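You operate a simulated robot arm through the tools that you are given. There is no shell and no other tool. Be economical: measure what you need, move in short steps, check, and stop when the job is done.

You are at the controls of a simulated two-armed robot. One attempt, no reset.

Task
Brake the carriage, bring TIP and LEAN to zero and hold the reading.
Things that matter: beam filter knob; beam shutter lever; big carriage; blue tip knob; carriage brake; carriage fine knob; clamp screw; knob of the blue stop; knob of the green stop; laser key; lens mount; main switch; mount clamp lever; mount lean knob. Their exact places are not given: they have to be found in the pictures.

The check looks at the end state, three seconds after you hand in, the way a careful person would. Anything else that was tipped, shoved, dropped, spilled or broken makes it a failure.

Robot
Two 7-joint arms with two-finger parallel grippers on one trunk, on a base that drives. Base frame: it is fixed to the floor where the robot stands at the start and does not move with it; the origin is under the middle of the robot, x ahead of it, y to its left, z up. Units: cm, rad, N and s.
The left shoulder is at the start at [5, 16.1, 119.8], the right one opposite. With the tool pointing down near the work surface each hand reaches from about 10 to 68 cm from the robot's upright axis, wherever it stands, measured 20 degrees to its own side. Places, roughly: beam filter knob [50, 90, 90]; beam shutter lever [50, 90, 120]; big carriage [80, 10, 90]; blue tip knob [60, 70, 110]; carriage brake [70, 0, 90]; carriage fine knob [70, 20, 90]; clamp screw [70, 70, 110]; knob of the blue stop [80, 50, 90]; knob of the green stop [80, -130, 90]; laser key [60, 90, 110]; lens mount [80, 10, 100]; main switch [50, 90, 100]; mount clamp lever [60, 20, 100]; mount lean knob [70, 10, 110]; mount rise knob [70, 10, 100]; mount side knob [70, 10, 90]. Payload 3.43 kg a hand.
The tool frame of a hand sits at the grasp point between the pads (the TCP): z along the fingers, y along the line on which they close. The tips reach 3 cm beyond it. Largest opening 9.4 cm; finger width 2.8, thickness 1; the body of the gripper, 5 by 9.6 cm, starts 5.5 cm behind the TCP.
Orientation is told as [roll, pitch, yaw] about the base's x, y, z axes, in that order, counted from this pose: with the fingers straight down and closing along the base's y, the tool's x points along the base's -x, its y along +y and its z along -z.

Tools
- The arms move only by the tool nudge_tool. It takes "left_motion", "right_motion" or both (then of equal length, played together; a hand with none holds still); each is a list of rows, each a list of 7 numbers: the shift along the base's x, y, z in units of 20 mm (1.0 is 20 mm), then the turn, a rotation vector about the base's x, y, z in units of 6 degrees (1.0 is 6 degrees), then the finger opening in cm, from 0 to 9.4. In form: [[dx, dy, dz, wx, wy, wz, grip], ...]. A call has 1 to 12 rows; each row shifts and turns the commanded pose from where the row before left it. A call with a number of a shift or a turn outside -1 to 1 is refused whole. A row lasts 0.2 s, in which the tool goes at most 5 cm and 0.15 rad; a call with a longer step from one row to the next is refused whole, and so is a gripper value outside its range. Where a pose cannot be reached the arm comes as near as it can. A force on the tool above 40 N (or 10 N above the force at the start of the call, whichever is more), or a blocked arm, ends the call early, and 0.2 s more pass. The fingers move at their own pace (about 4.5 cm/s each) and stop on an object; they squeeze with about 31 N. The grip force told is the motor's: it shows also when the fingers shut on nothing. Time passes only in rows, and 0.2 s behind the last, so rows that do not move let the fingers close. It gives the time, the measured TCP pose, the force on the tool (base axes), the opening and the grip force at its end, in the units of the frame above (readings bear some noise), with the torque about the TCP (base axes, N m) and any sound that the robot's microphone picked up, and new pictures: "pictures" is both (left out), scene, wrist or none (wrist: the cameras of the hands that moved).
- Cameras (640 x 400 px; columns grow to the right, rows downward): "scene" is now at [13.06, 2.76, 134.17]; the picture's right is [0.37, -0.93, 0.00], its down [-0.32, -0.13, -0.94] and it looks along [0.87, 0.35, -0.35] (base axes); focal length 214 px, centre (320, 200). "left" rides on the left gripper at [7.6, -1.4, -10.2] in its tool frame; the picture's right is [0.18, 0.98, 0.00], its down [-0.75, 0.14, -0.64] and it looks along [-0.63, 0.12, 0.77] (tool axes); focal length 243 px, centre (320, 200). "right" rides on the right gripper at [7.6, 1.4, -10.2] in its tool frame; the picture's right is [-0.18, 0.98, 0.00], its down [-0.75, -0.14, -0.64] and it looks along [-0.63, -0.12, 0.77] (tool axes); focal length 243 px, centre (320, 200).
- move_column(by): slides the trunk up (or, below 0, down) by that many cm; the arms and the scene camera ride with it, the base frame stays. It gives what a move gives, with no picture.
- base_move(legs): drives the robot by 1 to 6 legs, each [ahead, left, turn to the left] in cm, cm and rad, along the robot's own axes; the way and the turn of a leg run together, so that a leg with both is an arc; at most 150 cm and 3.142 rad a leg. The arms and the cameras ride along, it lands a little off, and it stops where it bumps. It gives what a move gives, and a new picture of the scene camera.
- aim_head(pan, tilt): turns the head with the scene camera to pan (to the left, within 1.396 rad either way) and tilt (down, from -0.506 to 1.204), counted from straight ahead of the robot. It gives what a move gives, and a new picture of the scene camera.
- point_at(camera, pixels): for up to 12 pixels [column, row] of the newest picture of that camera ("zoom" is the newest enlarged one), the place [x, y, z] in the base frame of the surface seen there, good to about 0.3 cm, but the place of the scene camera against the robot may be out by one fixed shift of up to 1.2 cm in any direction. No time passes.
- inspect(camera, box): a new picture of the part [left, top, right, bottom] of that camera's present view, enlarged. No time passes.
- close_job(): hands the job in; it is judged then, once.

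Go step by step. Measure first, check grasps and placings, and put right what went wrong. The budget is 80 turns and 260 pictures, counting those below and the enlarged ones. Unless the task says otherwise, let go and move clear before handing in, and close with one line.

The tools are called after ">>>" as name(argument=value, ...) on one line, values as JSON. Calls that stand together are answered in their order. nudge_tool: Moves the arms, as the interface text tells. Its arguments: {"type":"object","properties":{"left_motion":{"type":"array","items":{"type":"array","items":{"type":"number"}}},"right_motion":{"type":"array","items":{"type":"array","items":{"type":"number"}}},"pictures":{"type":"string","enum":["both","scene","wrist","none"]}},"required":[]} The other tools are called the same way: move_column (by) slides the trunk up or down; base_move (legs) drives the base; aim_head (pan, tilt) turns the head that bears the scene camera; point_at (camera, pixels) gives the place of the surface under pixels of a picture; inspect (camera, box) takes an enlarged picture of a part of a camera's view; close_job () hands the job in.

At the start:

```text
time_s: 0.0
left_eef_pos: [24.1, 25.07, 126.3]
left_ee_rot: [0.0, 0.0, 0.001]
left_ft_force: [-0.5, -0.2, 0.8]
left_torque: [0.01, -0.02, -0.01]
left_finger_gap: 9.39
left_grasp_force: 0.1
right_eef_pos: [34.75, -0.43, 129.85]
right_ee_rot: [0.002, -0.001, 0.001]
right_ft_force: [1.0, -0.3, 0.1]
right_torque: [0.01, 0.06, -0.01]
right_finger_gap: 9.39
right_grasp_force: 0.1
trunk travel left (down, up): [-22.5, 4.2]
robot x, y, heading: [-0.13, 0.14, -0.003]
head pan, tilt: [0.38, 0.356]
```

scene: 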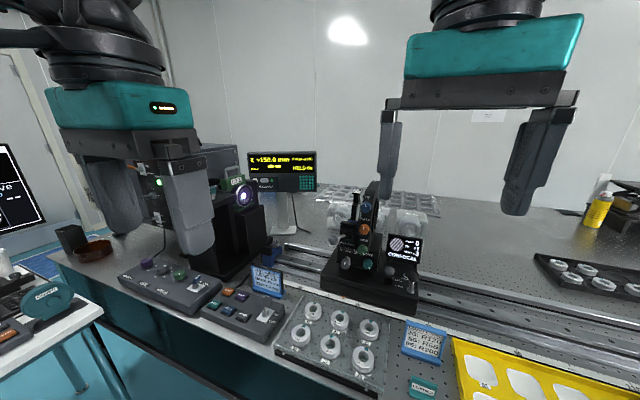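
right: 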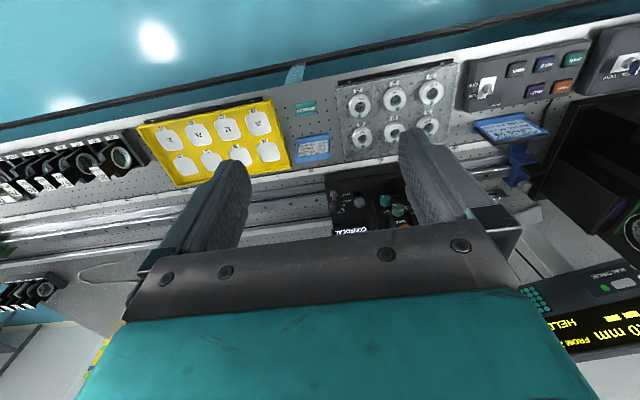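
left: 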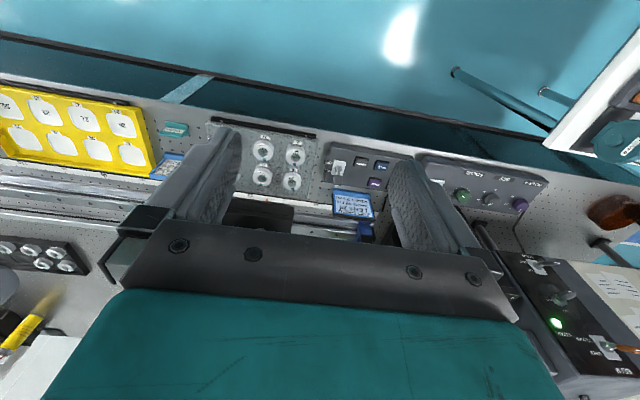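

The scene shows the carriage with its mount around (370,240), a readout at (283,170) and card notes at (268,280) and (425,343). I'll enlarge these first.

>>> inspect(camera="scene", box=[310, 170, 450, 320])

>>> inspect(camera="scene", box=[230, 140, 330, 200])

>>> inspect(camera="scene", box=[110, 240, 300, 350])

>>> inspect(camera="scene", box=[380, 310, 480, 400])

```text
2.67 times, centred on (380, 245) of scene
```

zoom: 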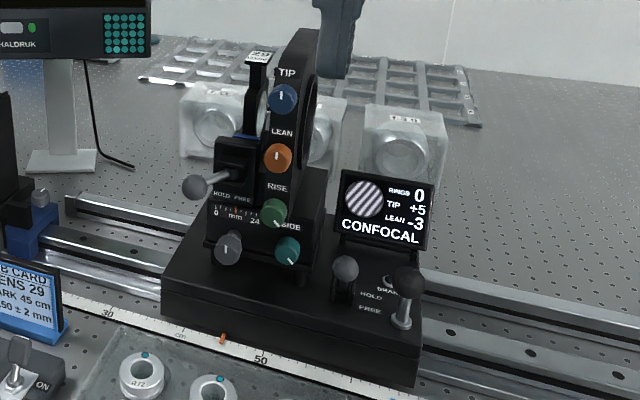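

```text
6.40 times, centred on (280, 170) of scene
```

zoom: 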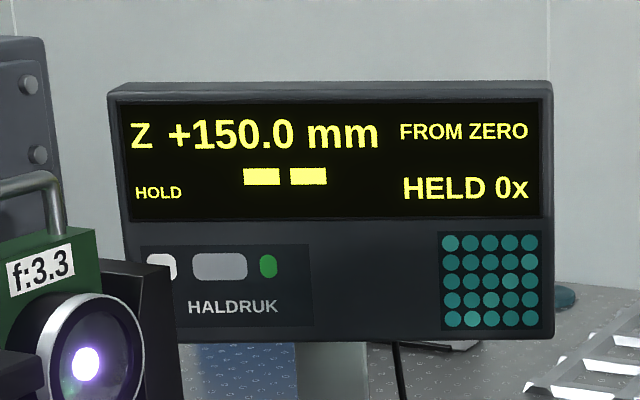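

```text
3.37 times, centred on (205, 295) of scene
```

zoom: 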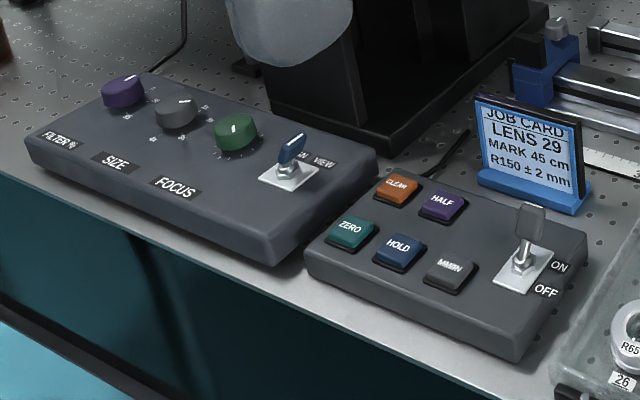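

```text
4.44 times, centred on (430, 355) of scene
```

zoom: 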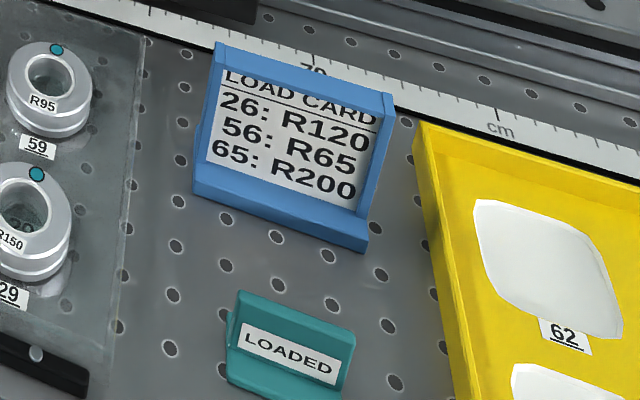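

The display reads TIP +5, LEAN -3, RINGS 0. There are two HOLD/FREE levers, and the console at left has the HOLD button. I'll measure the key points.

>>> inspect(camera="scene", box=[330, 185, 430, 310])

>>> point_at(camera="scene", pixels=[[366, 206], [364, 229], [363, 250], [368, 264], [346, 263], [333, 240], [386, 270], [409, 273], [408, 292], [404, 245], [231, 313], [230, 294]])

```text
3.20 times, centred on (380, 248) of scene
```

zoom: 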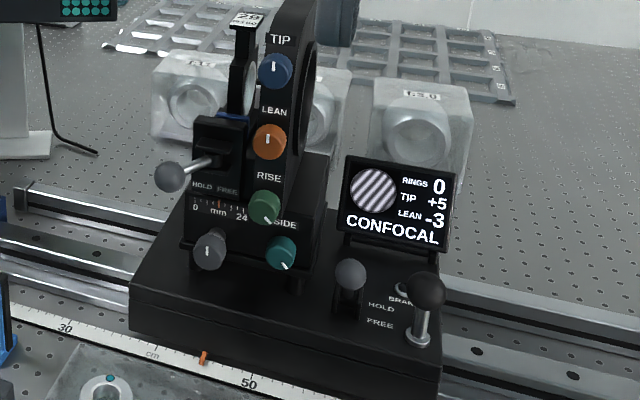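

```text
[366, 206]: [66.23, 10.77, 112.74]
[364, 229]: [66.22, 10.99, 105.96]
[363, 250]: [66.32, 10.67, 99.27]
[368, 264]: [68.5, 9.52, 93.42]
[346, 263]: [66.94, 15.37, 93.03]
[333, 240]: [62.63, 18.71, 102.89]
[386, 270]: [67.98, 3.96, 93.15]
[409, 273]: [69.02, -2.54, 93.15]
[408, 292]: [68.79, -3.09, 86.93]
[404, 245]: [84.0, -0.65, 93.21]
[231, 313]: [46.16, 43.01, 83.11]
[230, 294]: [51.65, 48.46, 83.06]
```

Two levers at (386,275) and (409,280) need telling apart; I'll zoom in closer.

>>> inspect(camera="scene", box=[376, 255, 426, 305])

>>> inspect(camera="right", box=[320, 170, 420, 240])

```text
8.00 times, centred on (401, 280) of scene
```

zoom: 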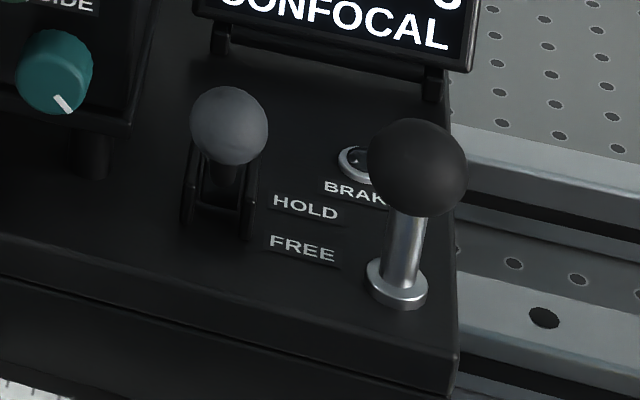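

```text
5.71 times, centred on (370, 205) of right
```

zoom: 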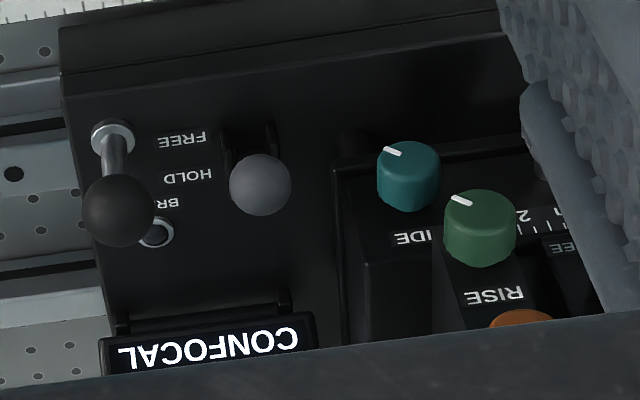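

The grey lever in the slot at (388,275) is the brake (HOLD away, FREE near); the black ball is a fixed push handle. I'll measure lever tilt and the labels.

>>> point_at(camera="scene", pixels=[[390, 271], [399, 281], [399, 286], [385, 282], [392, 284], [388, 278], [390, 266], [400, 262]])

>>> inspect(camera="scene", box=[320, 225, 370, 275])

>>> inspect(camera="scene", box=[345, 190, 395, 240])

```text
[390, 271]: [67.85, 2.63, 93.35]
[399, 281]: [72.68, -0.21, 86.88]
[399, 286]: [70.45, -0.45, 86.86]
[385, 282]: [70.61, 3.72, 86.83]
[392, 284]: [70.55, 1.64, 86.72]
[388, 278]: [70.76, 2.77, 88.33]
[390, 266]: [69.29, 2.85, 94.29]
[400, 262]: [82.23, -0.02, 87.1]
```

```text
8.00 times, centred on (345, 250) of scene
```

zoom: 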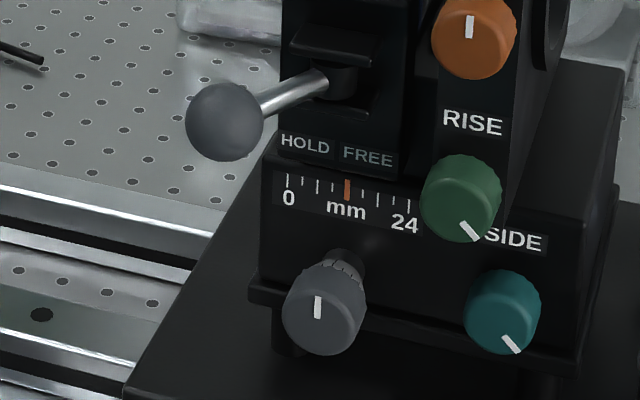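

```text
8.00 times, centred on (370, 215) of scene
```

zoom: 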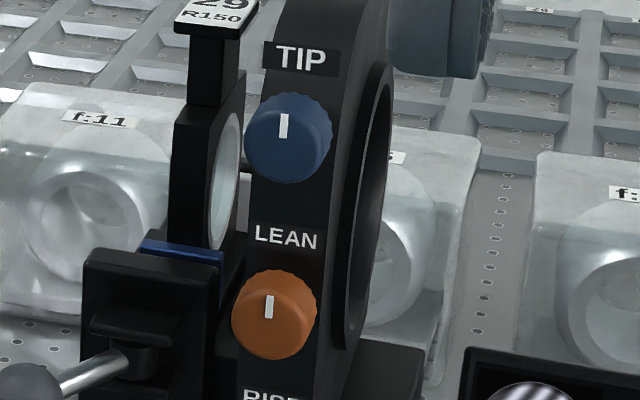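

Brake ball is leaning toward the robot (FREE), at about x 69.3, y 3, z 93. I'll check clearances around the mount.

>>> point_at(camera="scene", pixels=[[346, 225], [356, 212], [353, 230], [377, 255], [382, 235], [385, 205], [371, 198], [366, 240], [342, 240], [376, 208], [384, 220], [374, 276]])

>>> nudge_tool(right_motion=[[0, 0.5, 0, 0, -1, 0, 3], [0, 0.5, 0, 0, -1, 0, 0], [0, 0.5, -0.5, 0, -1, 0, 0], [0, 0.5, -0.5, 0, -1, 0, 0], [0.5, 0, -1, 0, -1, 0, 0], [0.5, 0, -1, 0, -1, 0, 0], [0.5, 0, -1, 0, -1, 0, 0], [0.5, 0, -1, 0, -0.5, 0, 0], [1, 0, -1, 0, 0, 0, 0], [1, 0, -1, 0, 0, 0, 0]])

```text
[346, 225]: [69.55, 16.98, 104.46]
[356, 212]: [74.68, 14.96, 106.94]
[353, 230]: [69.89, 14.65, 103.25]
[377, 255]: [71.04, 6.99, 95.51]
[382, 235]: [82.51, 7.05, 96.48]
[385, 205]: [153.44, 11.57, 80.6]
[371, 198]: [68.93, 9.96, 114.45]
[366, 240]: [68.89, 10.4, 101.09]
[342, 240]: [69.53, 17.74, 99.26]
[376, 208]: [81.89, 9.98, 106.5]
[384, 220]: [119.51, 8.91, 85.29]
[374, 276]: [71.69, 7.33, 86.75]
```

```text
time_s: 2.2
left_eef_pos: [24.1, 24.96, 126.34]
left_ee_rot: [0.001, 0.0, 0.001]
left_ft_force: [0.8, -0.5, -0.1]
left_torque: [0.01, 0.03, 0.0]
left_finger_gap: 9.43
left_grasp_force: 0.0
right_eef_pos: [42.67, 3.71, 116.05]
right_ee_rot: [-0.002, -0.788, 0.001]
right_ft_force: [0.5, -0.7, 0.4]
right_torque: [0.01, 0.01, 0.01]
right_finger_gap: 0.0
right_grasp_force: 31.2
trunk travel left (down, up): [-22.5, 4.2]
robot x, y, heading: [-0.07, -0.29, -0.003]
head pan, tilt: [0.38, 0.356]
```

scene: 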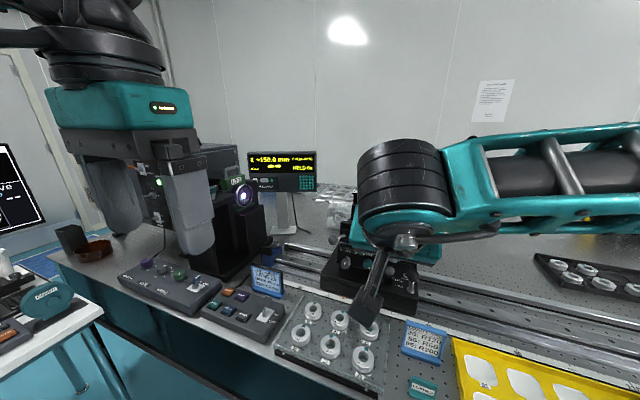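
right: 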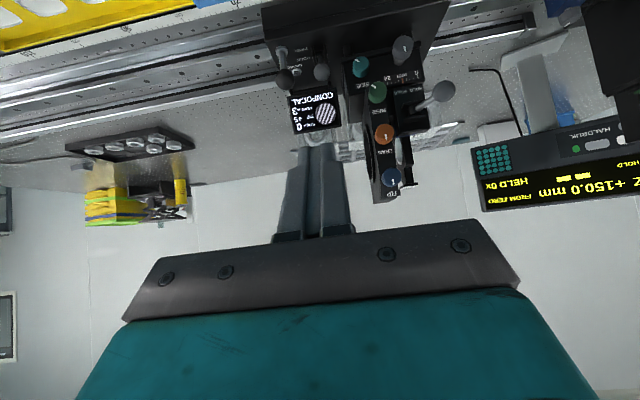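

The right hand is pitched 45° and the wrist camera sees the brake ball at (321,71), upside down. I'll cross-check positions with it, since the scene camera may be shifted.

>>> point_at(camera="right", pixels=[[321, 71], [285, 80], [386, 133], [392, 178], [377, 93], [443, 92], [360, 66], [322, 60]])

>>> inspect(camera="right", box=[260, 20, 460, 200])

```text
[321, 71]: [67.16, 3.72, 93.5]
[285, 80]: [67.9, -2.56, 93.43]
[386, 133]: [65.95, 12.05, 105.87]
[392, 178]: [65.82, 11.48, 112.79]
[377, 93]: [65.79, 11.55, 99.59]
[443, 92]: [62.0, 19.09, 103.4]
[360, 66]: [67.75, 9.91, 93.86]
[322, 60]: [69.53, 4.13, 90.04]
```

```text
2.22 times, centred on (360, 110) of right
```

zoom: 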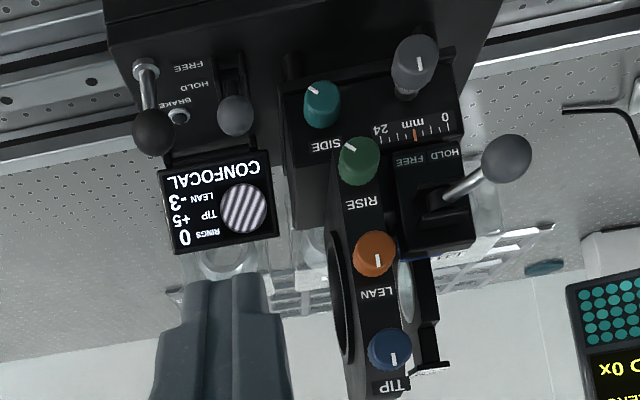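

Wrist readings put the brake ball centre near [68.5, 3.8, 93.3]. I'll bring the closed tips just in front of it.

>>> nudge_tool(right_motion=[[0.9, 0, -1, 0, 0, 0, 0], [0.9, 0, -1, 0, 0, 0, 0], [0.9, 0, -1, 0, 0, 0, 0], [0.9, 0, -1, 0, 0, 0, 0], [0.9, 0, -1, 0, 0, 0, 0], [0.9, 0, -1, 0, 0, 0, 0], [0.9, 0, -1, 0, 0, 0, 0], [0.9, 0, -1, 0, 0, 0, 0], [0.9, 0, -1, 0, 0, 0, 0], [0.9, 0, -1, 0, 0, 0, 0], [0.8, 0, -0.7, 0, 0, 0, 0]])

```text
time_s: 4.6
left_eef_pos: [24.19, 25.05, 126.4]
left_ee_rot: [0.0, 0.0, 0.002]
left_ft_force: [-0.3, 0.1, -0.5]
left_torque: [0.03, -0.06, 0.01]
left_finger_gap: 9.4
left_grasp_force: 0.1
right_eef_pos: [62.42, 3.88, 94.43]
right_ee_rot: [0.001, -0.787, 0.0]
right_ft_force: [-0.3, 0.0, 0.3]
right_torque: [0.04, 0.0, 0.0]
right_finger_gap: 0.0
right_grasp_force: 31.0
trunk travel left (down, up): [-22.5, 4.2]
robot x, y, heading: [0.62, -0.11, 0.003]
head pan, tilt: [0.38, 0.356]
```

scene: 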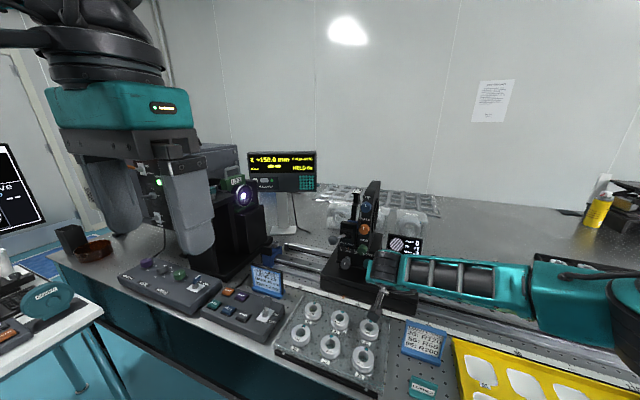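
right: 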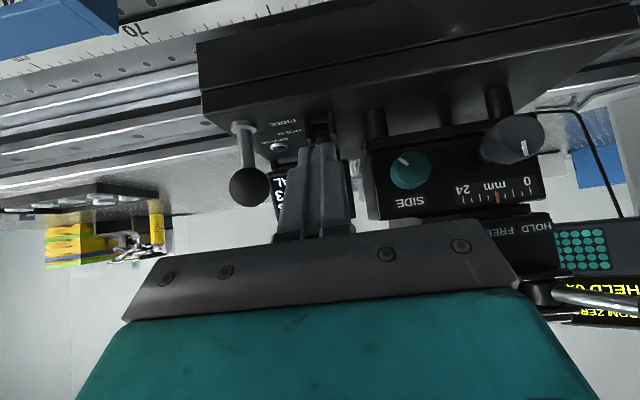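

The tips are right in front of the brake ball. I'll push in +x in small steps.

>>> nudge_tool(right_motion=[[0.3, 0, 0, 0, 0, 0, 0], [0.3, 0, 0, 0, 0, 0, 0], [0.3, 0, 0, 0, 0, 0, 0], [0.3, 0, 0, 0, 0, 0, 0], [0.3, 0, 0, 0, 0, 0, 0], [0.3, 0, 0, 0, 0, 0, 0], [0.3, 0, 0, 0, 0, 0, 0], [0.3, 0, 0, 0, 0, 0, 0]], pictures="wrist")

```text
time_s: 6.4
left_eef_pos: [24.04, 24.96, 126.38]
left_ee_rot: [0.0, 0.001, -0.001]
left_ft_force: [0.2, 0.1, 0.3]
left_torque: [0.02, 0.0, -0.02]
left_finger_gap: 9.4
left_grasp_force: 0.1
right_eef_pos: [67.05, 3.79, 94.41]
right_ee_rot: [0.003, -0.785, 0.0]
right_ft_force: [0.5, 0.5, 0.1]
right_torque: [0.07, 0.01, 0.06]
right_finger_gap: 0.0
right_grasp_force: 31.5
trunk travel left (down, up): [-22.5, 4.2]
robot x, y, heading: [0.04, 0.21, -0.003]
head pan, tilt: [0.38, 0.356]
```

right: 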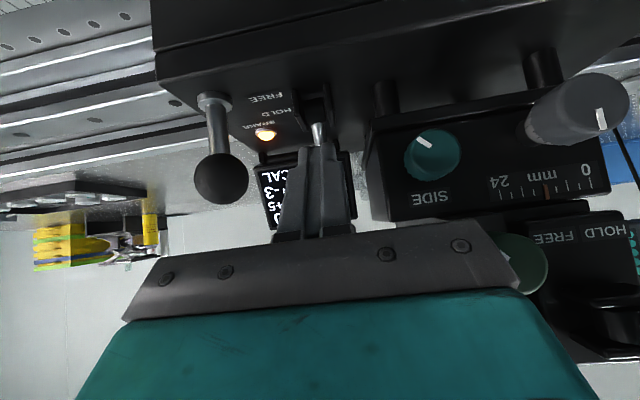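

The BRAKE lamp lit amber at (265,134): the brake is on. I'll back straight out.

>>> nudge_tool(right_motion=[[-1, 0, 0, 0, 0, 0, 0], [-1, 0, 0, 0, 0, 0, 0], [-1, 0, 0.3, 0, 0, 0, 0], [-1, 0, 0.5, 0, 0, 0, 0], [-1, -0.3, 0.5, 0, 0, 0, 0], [-1, -0.5, 0.5, 0, 0, 0, 0], [-1, -1, 0.5, 0, 0, 0, 0], [-1, -1, 0.5, 0, 0, 0, 0], [-1, -1, 0.5, 0, 0, 0, 0], [-1, -1, 0.5, 0, 0, 0, 0]])

```text
time_s: 8.6
left_eef_pos: [24.16, 24.88, 126.44]
left_ee_rot: [0.001, -0.002, -0.001]
left_ft_force: [0.0, -0.1, 0.8]
left_torque: [-0.02, 0.0, 0.0]
left_finger_gap: 9.4
left_grasp_force: 0.1
right_eef_pos: [46.94, -5.85, 101.99]
right_ee_rot: [0.002, -0.786, 0.0]
right_ft_force: [-0.2, -0.9, -0.3]
right_torque: [-0.03, -0.01, 0.02]
right_finger_gap: 0.0
right_grasp_force: 31.3
trunk travel left (down, up): [-22.5, 4.2]
robot x, y, heading: [-0.01, 0.24, -0.003]
head pan, tilt: [0.38, 0.356]
```

scene: 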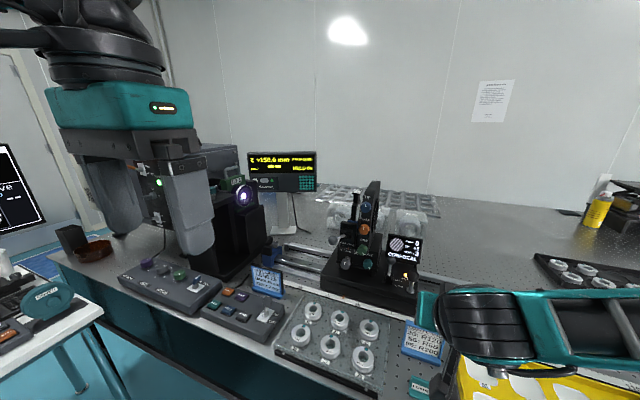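
right: 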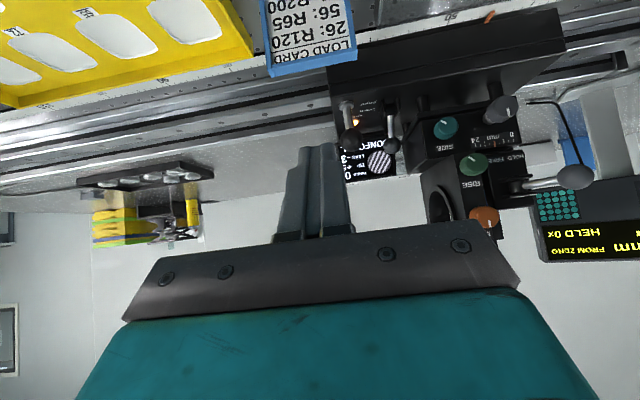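

>>> inspect(camera="scene", box=[340, 180, 440, 300])

>>> inspect(camera="scene", box=[230, 140, 330, 200])

```text
3.33 times, centred on (390, 240) of scene
```

zoom: 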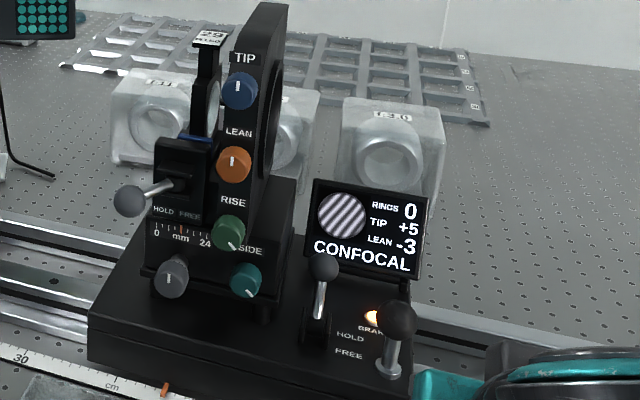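

```text
6.40 times, centred on (280, 170) of scene
```

zoom: 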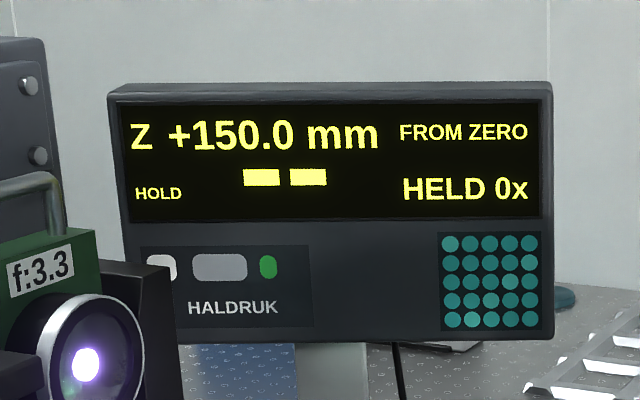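

Brake is held and the values are unchanged. Now I'll bring the left hand to horizontal (fingers +x) and head for the TIP knob near [65.8, 11.5, 112.8].

>>> nudge_tool(left_motion=[[0, -0.6, -0.5, 0, -1, 0, 5], [0, -0.6, -0.5, 0, -1, 0, 5], [0, -0.6, -0.5, 0, -1, 0, 5], [0, -0.6, -0.6, 0, -1, 0, 5], [0.5, -0.6, -0.6, 0, -1, 0, 5], [0.5, -0.6, -0.6, 0, -1, 0, 5], [0.5, -0.6, -0.6, 0, -1, 0, 5], [1, -0.6, -0.6, 0, -1, 0, 5], [1, -0.6, -0.6, 0, -1, 0, 5], [1, -0.6, -0.6, 0, -1, 0, 5], [1, -0.3, -0.6, 0, -1, 0, 5], [1, -0.3, -0.5, 0, -1, 0, 5]], pictures="none")

>>> nudge_tool(left_motion=[[1, 0, 0, 0, -1, 0, 5], [1, 0, 0, 0, -1, 0, 5], [1, 0, 0, 0, -1, 0, 5], [1, 0, 0, 0, 0, 0, 5], [1, 0, 0, 0, 0, 0, 5], [1, 0, 0, 0, 0, 0, 5], [1, 0, 0, 0, 0, 0, 5]])

```text
time_s: 11.2
left_eef_pos: [41.01, 9.45, 118.16]
left_ee_rot: [-0.005, -1.259, 0.008]
left_ft_force: [1.2, 1.2, 0.3]
left_torque: [0.04, 0.0, 0.01]
left_finger_gap: 5.02
left_grasp_force: 0.0
left hand out of reach, approached as far as the arm can: row 5, 6, 7, 8, 9
right_eef_pos: [47.02, -5.82, 102.01]
right_ee_rot: [0.001, -0.785, -0.001]
right_ft_force: [0.3, -1.2, -0.2]
right_torque: [-0.02, 0.01, -0.03]
right_finger_gap: 0.0
right_grasp_force: 30.9
trunk travel left (down, up): [-22.5, 4.2]
robot x, y, heading: [-0.28, -0.44, 0.003]
head pan, tilt: [0.38, 0.356]
```

```text
time_s: 12.8
left_eef_pos: [53.96, 11.66, 123.4]
left_ee_rot: [0.005, -1.565, -0.003]
left_ft_force: [0.7, -0.2, -0.7]
left_torque: [-0.04, 0.02, -0.01]
left_finger_gap: 5.02
left_grasp_force: 0.1
left hand out of reach, approached as far as the arm can: row 3, 4, 5, 6, 7
right_eef_pos: [46.97, -5.82, 101.98]
right_ee_rot: [0.003, -0.785, 0.0]
right_ft_force: [-0.4, 0.0, 0.9]
right_torque: [0.01, 0.0, 0.0]
right_finger_gap: 0.0
right_grasp_force: 30.6
trunk travel left (down, up): [-22.5, 4.2]
robot x, y, heading: [-0.38, -0.0, 0.001]
head pan, tilt: [0.38, 0.356]
```

scene: 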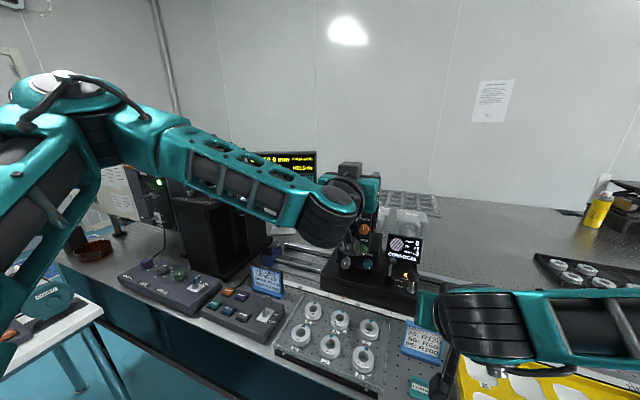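
left: 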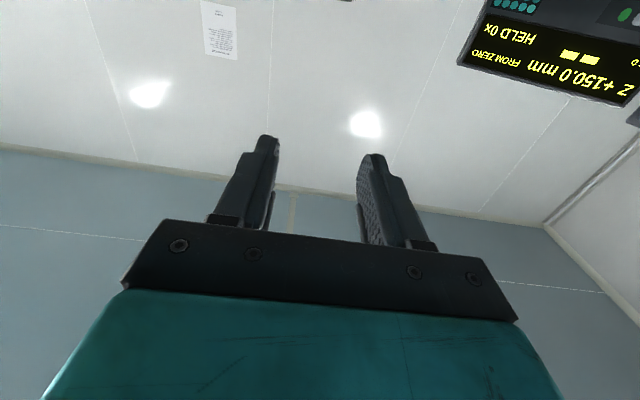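

The left arm ran into a reach limit but the hand is horizontal at [54, 11.7, 123.4]. I'll try to lower it toward knob height.

>>> nudge_tool(left_motion=[[0, 0, -0.5, 0, 0, 0, 5], [0, 0, -1, 0, 0, 0, 5], [0, 0, -1, 0, 0, 0, 5], [0, 0, -1, 0, 0, 0, 5], [0, 0, -1, 0, 0, 0, 5], [0, 0, -0.8, 0, 0, 0, 5]])

```text
time_s: 14.2
left_eef_pos: [51.73, 12.37, 122.63]
left_ee_rot: [-0.096, -1.566, 0.097]
left_ft_force: [0.5, -0.3, 0.2]
left_torque: [-0.04, -0.03, -0.02]
left_finger_gap: 5.0
left_grasp_force: 0.1
left hand out of reach, approached as far as the arm can: row 1, 2, 3, 4, 5, 6
right_eef_pos: [47.06, -5.73, 101.86]
right_ee_rot: [0.003, -0.786, 0.0]
right_ft_force: [-0.9, 0.4, 0.2]
right_torque: [-0.01, 0.03, -0.01]
right_finger_gap: 0.01
right_grasp_force: 31.0
trunk travel left (down, up): [-22.5, 4.2]
robot x, y, heading: [0.06, 0.01, 0.001]
head pan, tilt: [0.38, 0.356]
```

scene: 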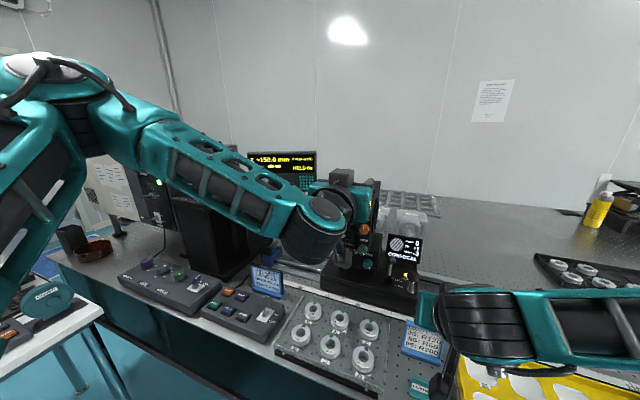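
left: 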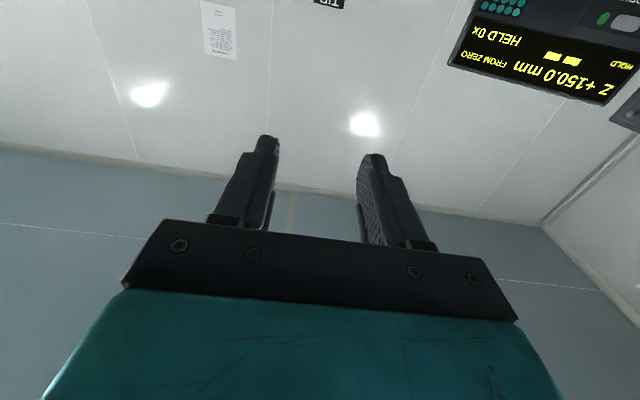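

The posture limits downward motion, so I'll lower the trunk instead. First I'll raise the right hand so it keeps clear of the table.

>>> nudge_tool(right_motion=[[-0.5, 0, 1, 0, 0, 0, 0], [-0.5, 0, 1, 0, 0, 0, 0], [-0.5, 0, 1, 0, 0, 0, 0], [-0.5, 0, 1, 0, 0, 0, 0], [-0.5, 0, 1, 0, 0, 0, 0], [-0.5, 0, 1, 0, 0, 0, 0]], pictures="none")

>>> move_column(by=-10)

>>> aim_head(pan=0.3, tilt=0.35)

```text
time_s: 15.6
left_eef_pos: [51.71, 12.39, 122.55]
left_ee_rot: [-0.053, -1.566, 0.054]
left_ft_force: [0.1, -0.6, -0.8]
left_torque: [0.02, 0.01, 0.03]
left_finger_gap: 5.0
left_grasp_force: 0.0
right_eef_pos: [41.17, -6.08, 114.13]
right_ee_rot: [0.003, -0.785, 0.001]
right_ft_force: [-1.3, 0.5, -0.2]
right_torque: [-0.01, 0.03, -0.01]
right_finger_gap: 0.0
right_grasp_force: 30.8
trunk travel left (down, up): [-22.5, 4.2]
robot x, y, heading: [0.06, -0.36, 0.002]
head pan, tilt: [0.38, 0.356]
```

```text
time_s: 16.9
left_eef_pos: [51.71, 12.33, 112.5]
left_ee_rot: [-0.054, -1.566, 0.055]
left_ft_force: [-0.1, -0.2, 0.2]
left_torque: [-0.03, -0.02, -0.02]
left_finger_gap: 5.0
left_grasp_force: 0.0
right_eef_pos: [41.26, -6.11, 104.09]
right_ee_rot: [0.002, -0.787, 0.0]
right_ft_force: [-0.1, 0.8, -0.2]
right_torque: [-0.01, -0.01, 0.03]
right_finger_gap: 0.0
right_grasp_force: 31.3
trunk travel left (down, up): [-12.5, 14.2]
robot x, y, heading: [0.24, 0.41, -0.002]
head pan, tilt: [0.38, 0.356]
```

```text
time_s: 17.6
left_eef_pos: [51.78, 12.36, 112.48]
left_ee_rot: [-0.052, -1.564, 0.054]
left_ft_force: [-0.2, 0.1, -0.3]
left_torque: [-0.03, 0.02, -0.02]
left_finger_gap: 4.99
left_grasp_force: 0.0
right_eef_pos: [41.18, -6.09, 104.21]
right_ee_rot: [0.002, -0.784, 0.0]
right_ft_force: [-0.1, 1.1, 0.3]
right_torque: [-0.02, 0.0, 0.03]
right_finger_gap: 0.0
right_grasp_force: 31.4
trunk travel left (down, up): [-12.5, 14.2]
robot x, y, heading: [0.01, 0.14, 0.001]
head pan, tilt: [0.3, 0.351]
```

scene: 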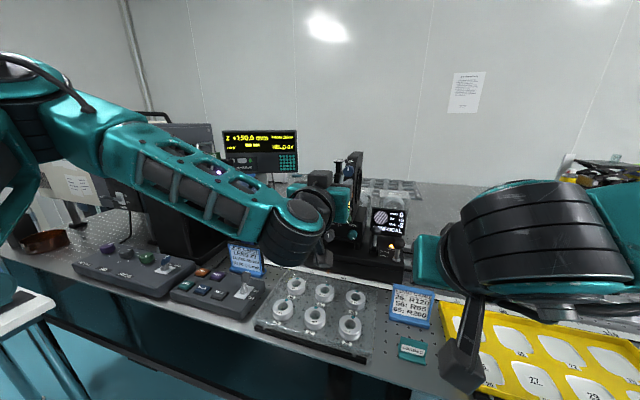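

The hand is now at knob height, z 112.5, and the display at (390,222) stays visible. I'll lower a bit more for joint slack, then move forward in line with TIP.

>>> move_column(by=-4)

>>> nudge_tool(left_motion=[[0, -0.2, 1, 0, 0, 0, 5], [0, -0.2, 1, 0, 0, 0, 5], [1, 0, 0.1, 0, 0, 0, 5], [1, 0, 0, 0, 0, 0, 5], [1, 0, 0, 0, 0, 0, 5], [0, 0, 0, 0, 0, 0, 5]])

```text
time_s: 18.4
left_eef_pos: [51.81, 12.32, 108.57]
left_ee_rot: [-0.059, -1.565, 0.061]
left_ft_force: [-0.1, 0.1, 0.1]
left_torque: [-0.02, 0.01, 0.0]
left_finger_gap: 5.0
left_grasp_force: 0.0
right_eef_pos: [41.25, -6.13, 100.1]
right_ee_rot: [0.001, -0.787, 0.0]
right_ft_force: [0.3, -0.3, 0.1]
right_torque: [-0.02, 0.03, 0.02]
right_finger_gap: 0.01
right_grasp_force: 31.2
trunk travel left (down, up): [-8.5, 18.2]
robot x, y, heading: [0.04, -0.17, -0.002]
head pan, tilt: [0.3, 0.351]
```

```text
time_s: 19.8
left_eef_pos: [57.85, 11.68, 112.66]
left_ee_rot: [-0.071, -1.564, 0.073]
left_ft_force: [0.1, -0.7, -0.3]
left_torque: [0.02, 0.02, -0.02]
left_finger_gap: 5.04
left_grasp_force: 0.1
right_eef_pos: [41.3, -6.08, 100.19]
right_ee_rot: [0.001, -0.786, 0.0]
right_ft_force: [0.9, 0.0, -0.2]
right_torque: [-0.02, 0.01, -0.02]
right_finger_gap: 0.01
right_grasp_force: 30.8
trunk travel left (down, up): [-8.5, 18.2]
robot x, y, heading: [0.04, -0.36, -0.003]
head pan, tilt: [0.3, 0.351]
```

scene: 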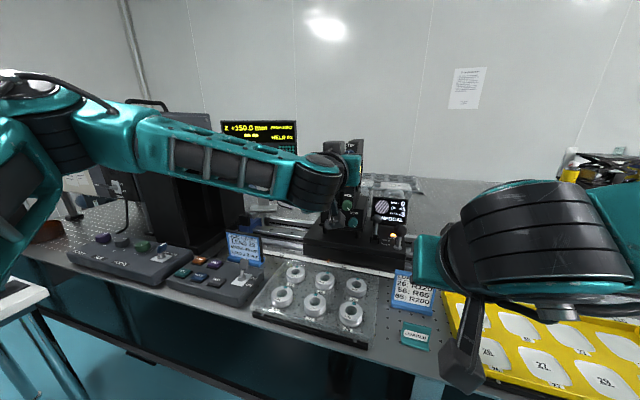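
left: 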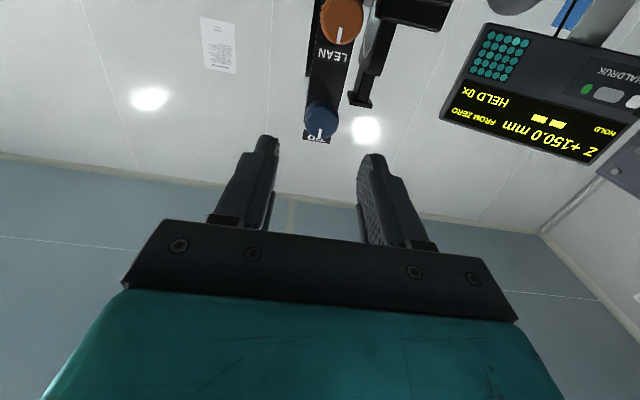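

Moves track well now. I'll check the TIP knob's position with the left camera (321,118).

>>> point_at(camera="left", pixels=[[321, 118], [308, 112], [335, 112], [342, 20], [320, 135]])

>>> inspect(camera="left", box=[270, 0, 400, 170])

>>> inspect(camera="scene", box=[310, 130, 430, 250])

```text
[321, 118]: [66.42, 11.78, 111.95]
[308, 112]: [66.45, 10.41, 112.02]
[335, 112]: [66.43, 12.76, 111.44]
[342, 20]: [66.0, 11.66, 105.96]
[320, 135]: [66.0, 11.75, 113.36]
```

```text
2.35 times, centred on (335, 85) of left
```

zoom: 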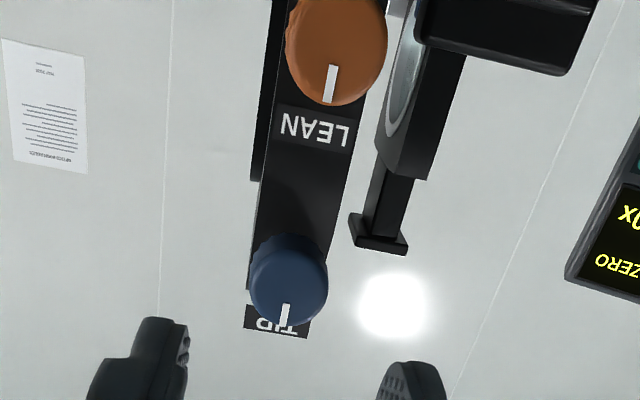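

```text
3.33 times, centred on (370, 190) of scene
```

zoom: 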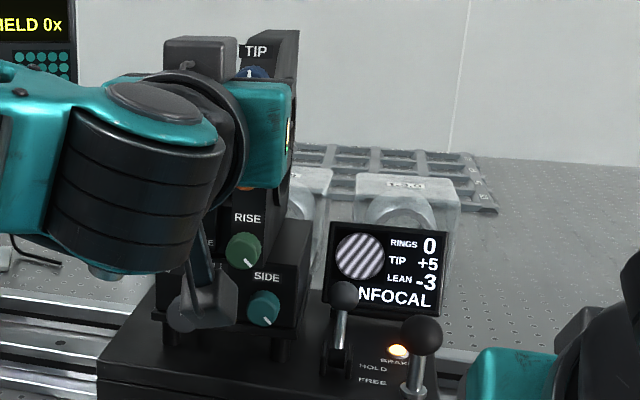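

TIP knob centre is about y 11.65, z 112.8, face at x 65.9. I'll advance and grip it.

>>> nudge_tool(left_motion=[[0.8, 0, 0.1, 0, 0, 0, 5], [0.8, 0, 0, 0, 0, 0, 5], [0.8, 0, 0, 0, 0, 0, 5], [0.5, 0, 0, 0, 0, 0, 5], [0.35, 0, 0, 0, 0, 0, 5], [0, 0, 0, 0, 0, 0, 5], [0, 0, 0, 0, 0, 0, 3.5], [0, 0, 0, 0, 0, 0, 0], [0, 0, 0, 0, 0, 0, 0], [0, 0, 0, 0, 0, 0, 0]])

```text
time_s: 22.0
left_eef_pos: [63.58, 11.85, 113.33]
left_ee_rot: [0.412, -1.561, -0.422]
left_ft_force: [3.7, -22.2, -0.7]
left_torque: [-0.14, -0.49, -0.47]
left_finger_gap: 2.65
left_grasp_force: 45.3
left hand out of reach, approached as far as the arm can: row 3, 4, 5
right_eef_pos: [41.3, -6.35, 100.14]
right_ee_rot: [0.006, -0.787, -0.003]
right_ft_force: [0.2, 0.9, -0.2]
right_torque: [-0.01, -0.03, -0.01]
right_finger_gap: 0.03
right_grasp_force: 30.9
trunk travel left (down, up): [-8.5, 18.2]
robot x, y, heading: [0.23, 0.08, -0.003]
head pan, tilt: [0.3, 0.351]
```

scene: 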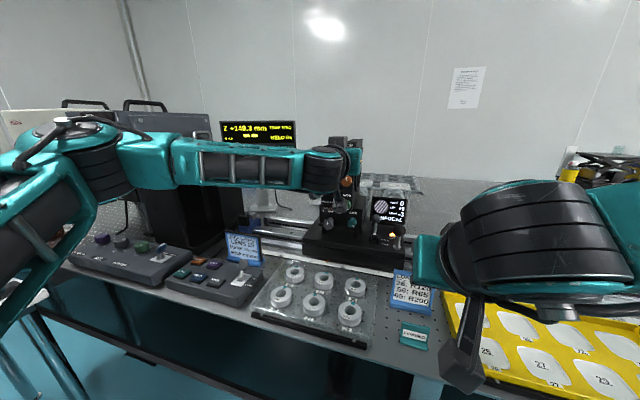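
left: 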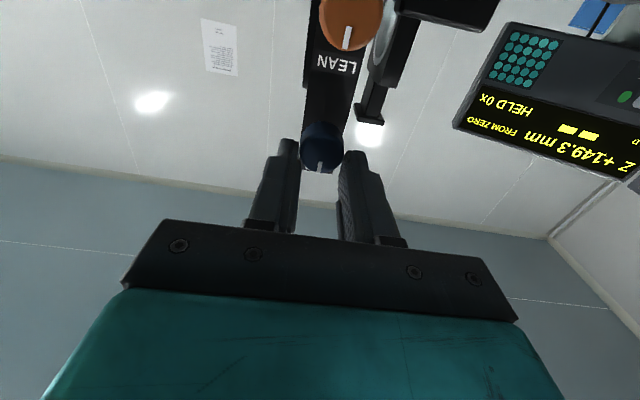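

Side force is −22 N and Z shows 149.3, so the grip is off-centre and pushing the mount toward +y. I'll release and see whether Z returns.

>>> nudge_tool(left_motion=[[0, 0, 0, 0, 0, 0, 3.5], [0, 0, 0, 0, 0, 0, 5], [0, 0, 0, 0, 0, 0, 5], [0, 0, 0, 0, 0, 0, 5]])

>>> inspect(camera="scene", box=[210, 110, 310, 170])

>>> inspect(camera="scene", box=[320, 140, 420, 240])

>>> inspect(camera="left", box=[260, 80, 380, 180])

>>> point_at(camera="left", pixels=[[303, 140], [310, 150], [322, 150], [333, 150], [341, 140], [322, 163]])

```text
time_s: 23.0
left_eef_pos: [63.64, 12.61, 113.06]
left_ee_rot: [-0.06, -1.561, 0.065]
left_ft_force: [-1.0, 0.6, 0.9]
left_torque: [-0.02, 0.02, 0.01]
left_finger_gap: 5.02
left_grasp_force: 0.0
right_eef_pos: [41.18, -6.06, 100.19]
right_ee_rot: [0.002, -0.784, 0.001]
right_ft_force: [0.7, 0.2, 0.3]
right_torque: [0.0, 0.01, -0.01]
right_finger_gap: 0.02
right_grasp_force: 31.3
trunk travel left (down, up): [-8.5, 18.2]
robot x, y, heading: [-0.29, -0.1, 0.004]
head pan, tilt: [0.3, 0.351]
```

scene: 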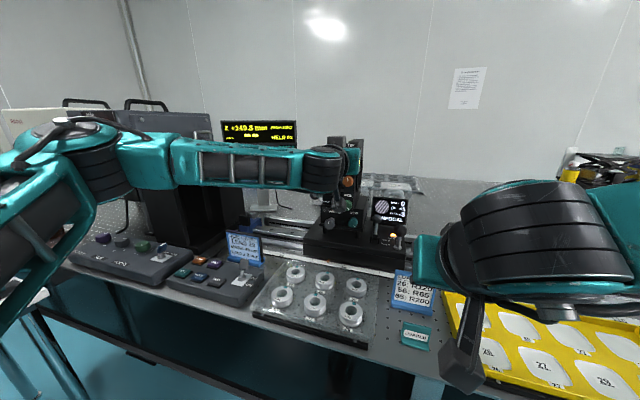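
left: 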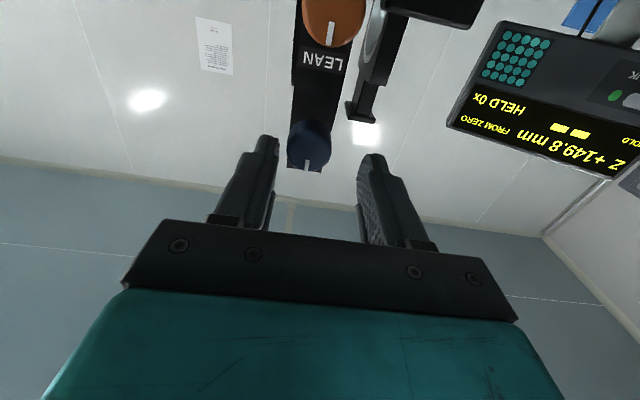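

```text
6.40 times, centred on (260, 140) of scene
```

zoom: 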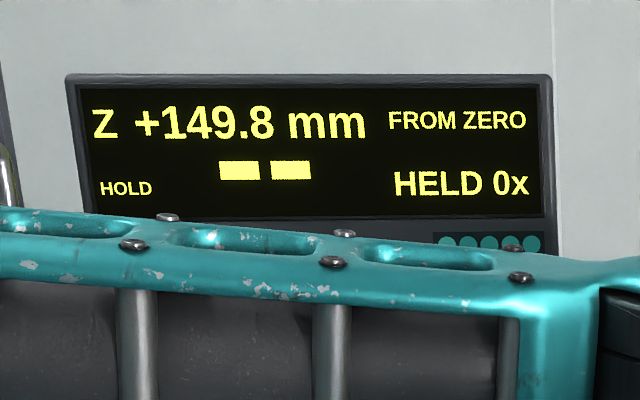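

```text
4.00 times, centred on (370, 190) of scene
```

zoom: 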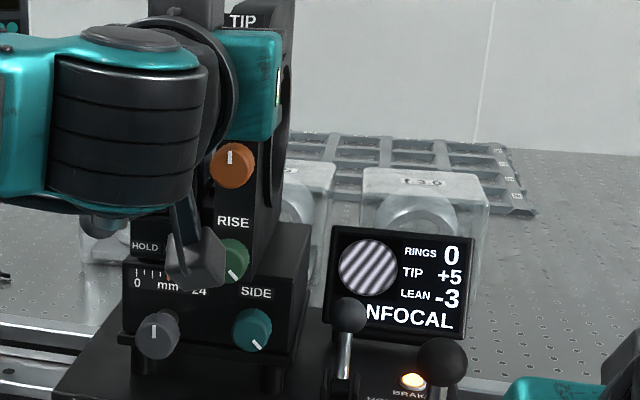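

```text
4.00 times, centred on (320, 130) of left
```

zoom: 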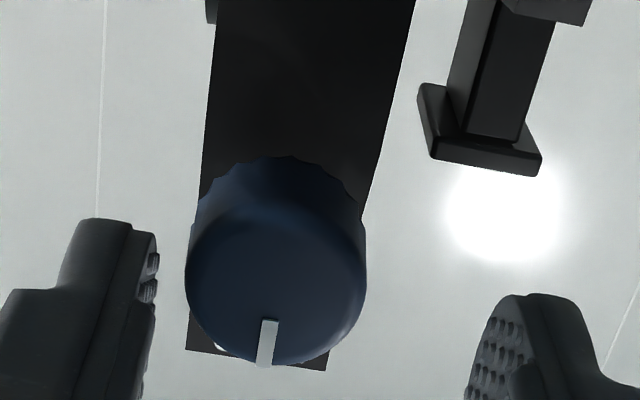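

```text
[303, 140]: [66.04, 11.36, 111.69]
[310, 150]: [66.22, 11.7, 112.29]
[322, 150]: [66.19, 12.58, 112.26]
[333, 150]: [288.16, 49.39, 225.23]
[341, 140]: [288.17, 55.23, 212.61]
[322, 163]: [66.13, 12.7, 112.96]
```

Z settled at 149.8 (within the card's ±2 mm), but the hand drifted to y 12.6 at the edge of its reach. I'll back off and drive 5 cm nearer for better control.

>>> nudge_tool(left_motion=[[-1, 0, 0, 0, 0, 0, 5], [-1, 0, 0, 0, 0, 0, 5], [-1, 0, 0, 0, 0, 0, 5], [-1, 0, 0, 0, 0, 0, 5], [-1, 0, 0, 0, 0, 0, 5], [-0.5, 0, 0, 0, 0, 0, 5]], pictures="none")

>>> base_move(legs=[[5, 0, 0]])

```text
time_s: 24.4
left_eef_pos: [52.71, 12.39, 113.2]
left_ee_rot: [-0.027, -1.565, 0.03]
left_ft_force: [-0.1, 1.1, -0.4]
left_torque: [0.01, -0.04, 0.03]
left_finger_gap: 5.01
left_grasp_force: 0.1
right_eef_pos: [41.27, -6.11, 100.13]
right_ee_rot: [0.003, -0.787, 0.0]
right_ft_force: [0.4, -0.3, -0.5]
right_torque: [0.0, 0.02, -0.03]
right_finger_gap: 0.02
right_grasp_force: 31.1
trunk travel left (down, up): [-8.5, 18.2]
robot x, y, heading: [0.41, -0.06, -0.0]
head pan, tilt: [0.3, 0.351]
```

```text
time_s: 25.3
left_eef_pos: [57.66, 12.33, 113.15]
left_ee_rot: [-0.042, -1.563, 0.044]
left_ft_force: [0.5, -0.5, -0.5]
left_torque: [-0.02, -0.03, 0.0]
left_finger_gap: 5.0
left_grasp_force: 0.1
right_eef_pos: [46.04, -6.08, 100.11]
right_ee_rot: [0.001, -0.785, -0.002]
right_ft_force: [-0.3, 1.5, 0.2]
right_torque: [0.0, 0.0, 0.0]
right_finger_gap: 0.0
right_grasp_force: 30.5
trunk travel left (down, up): [-8.5, 18.2]
robot x, y, heading: [4.84, -0.07, 0.002]
head pan, tilt: [0.3, 0.351]
```

scene: 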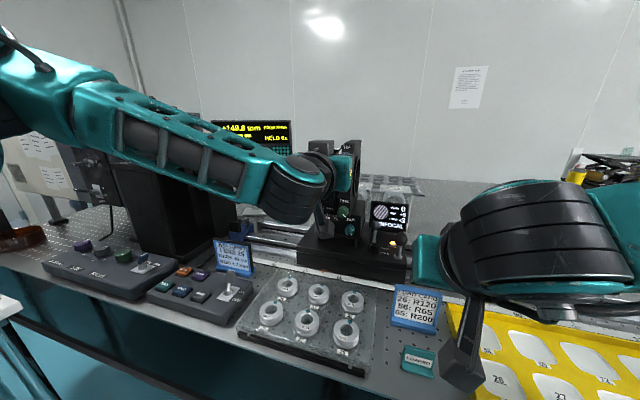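

Now the hand has more slack. I'll align y to 11.6, advance to x≈64, and check before closing.

>>> nudge_tool(left_motion=[[0, -0.37, -0.15, 0, 0, 0, 5], [0.8, 0, 0, 0, 0, 0, 5], [0.8, 0, 0, 0, 0, 0, 5], [0.8, 0, 0, 0, 0, 0, 5], [0.6, 0, 0, 0, 0, 0, 5], [0.2, 0, 0, 0, 0, 0, 5], [0, 0, 0, 0, 0, 0, 5]], pictures="wrist")

>>> point_at(camera="left", pixels=[[310, 150], [316, 150], [322, 150], [328, 150], [334, 150]])

>>> inspect(camera="left", box=[260, 80, 380, 180])

```text
time_s: 26.9
left_eef_pos: [64.03, 11.64, 112.92]
left_ee_rot: [-0.006, -1.567, 0.007]
left_ft_force: [0.6, -0.3, 0.3]
left_torque: [0.04, 0.02, 0.02]
left_finger_gap: 5.0
left_grasp_force: 0.0
right_eef_pos: [46.03, -6.13, 100.19]
right_ee_rot: [0.003, -0.785, -0.001]
right_ft_force: [0.7, 0.1, 0.2]
right_torque: [0.0, 0.0, 0.0]
right_finger_gap: 0.02
right_grasp_force: 31.1
trunk travel left (down, up): [-8.5, 18.2]
robot x, y, heading: [4.75, 0.01, -0.005]
head pan, tilt: [0.3, 0.351]
```

left: 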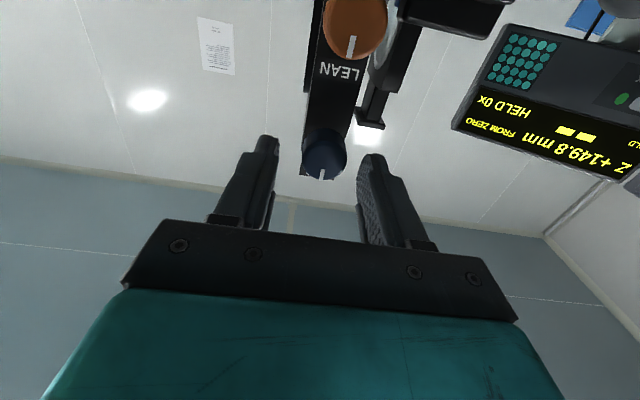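

```text
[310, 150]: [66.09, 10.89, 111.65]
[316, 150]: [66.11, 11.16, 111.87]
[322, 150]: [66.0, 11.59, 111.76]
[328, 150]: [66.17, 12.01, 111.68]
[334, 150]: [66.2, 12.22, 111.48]
```

```text
4.00 times, centred on (320, 130) of left
```

zoom: 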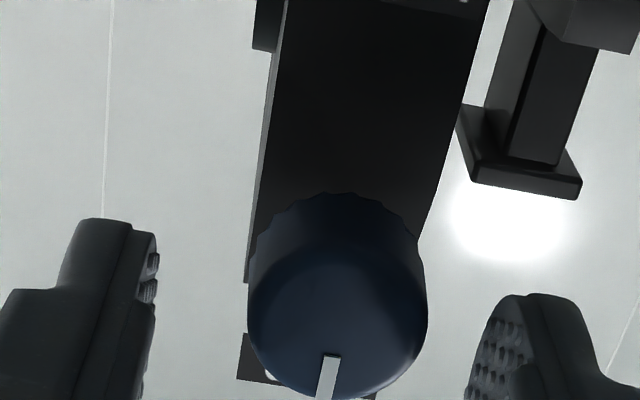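

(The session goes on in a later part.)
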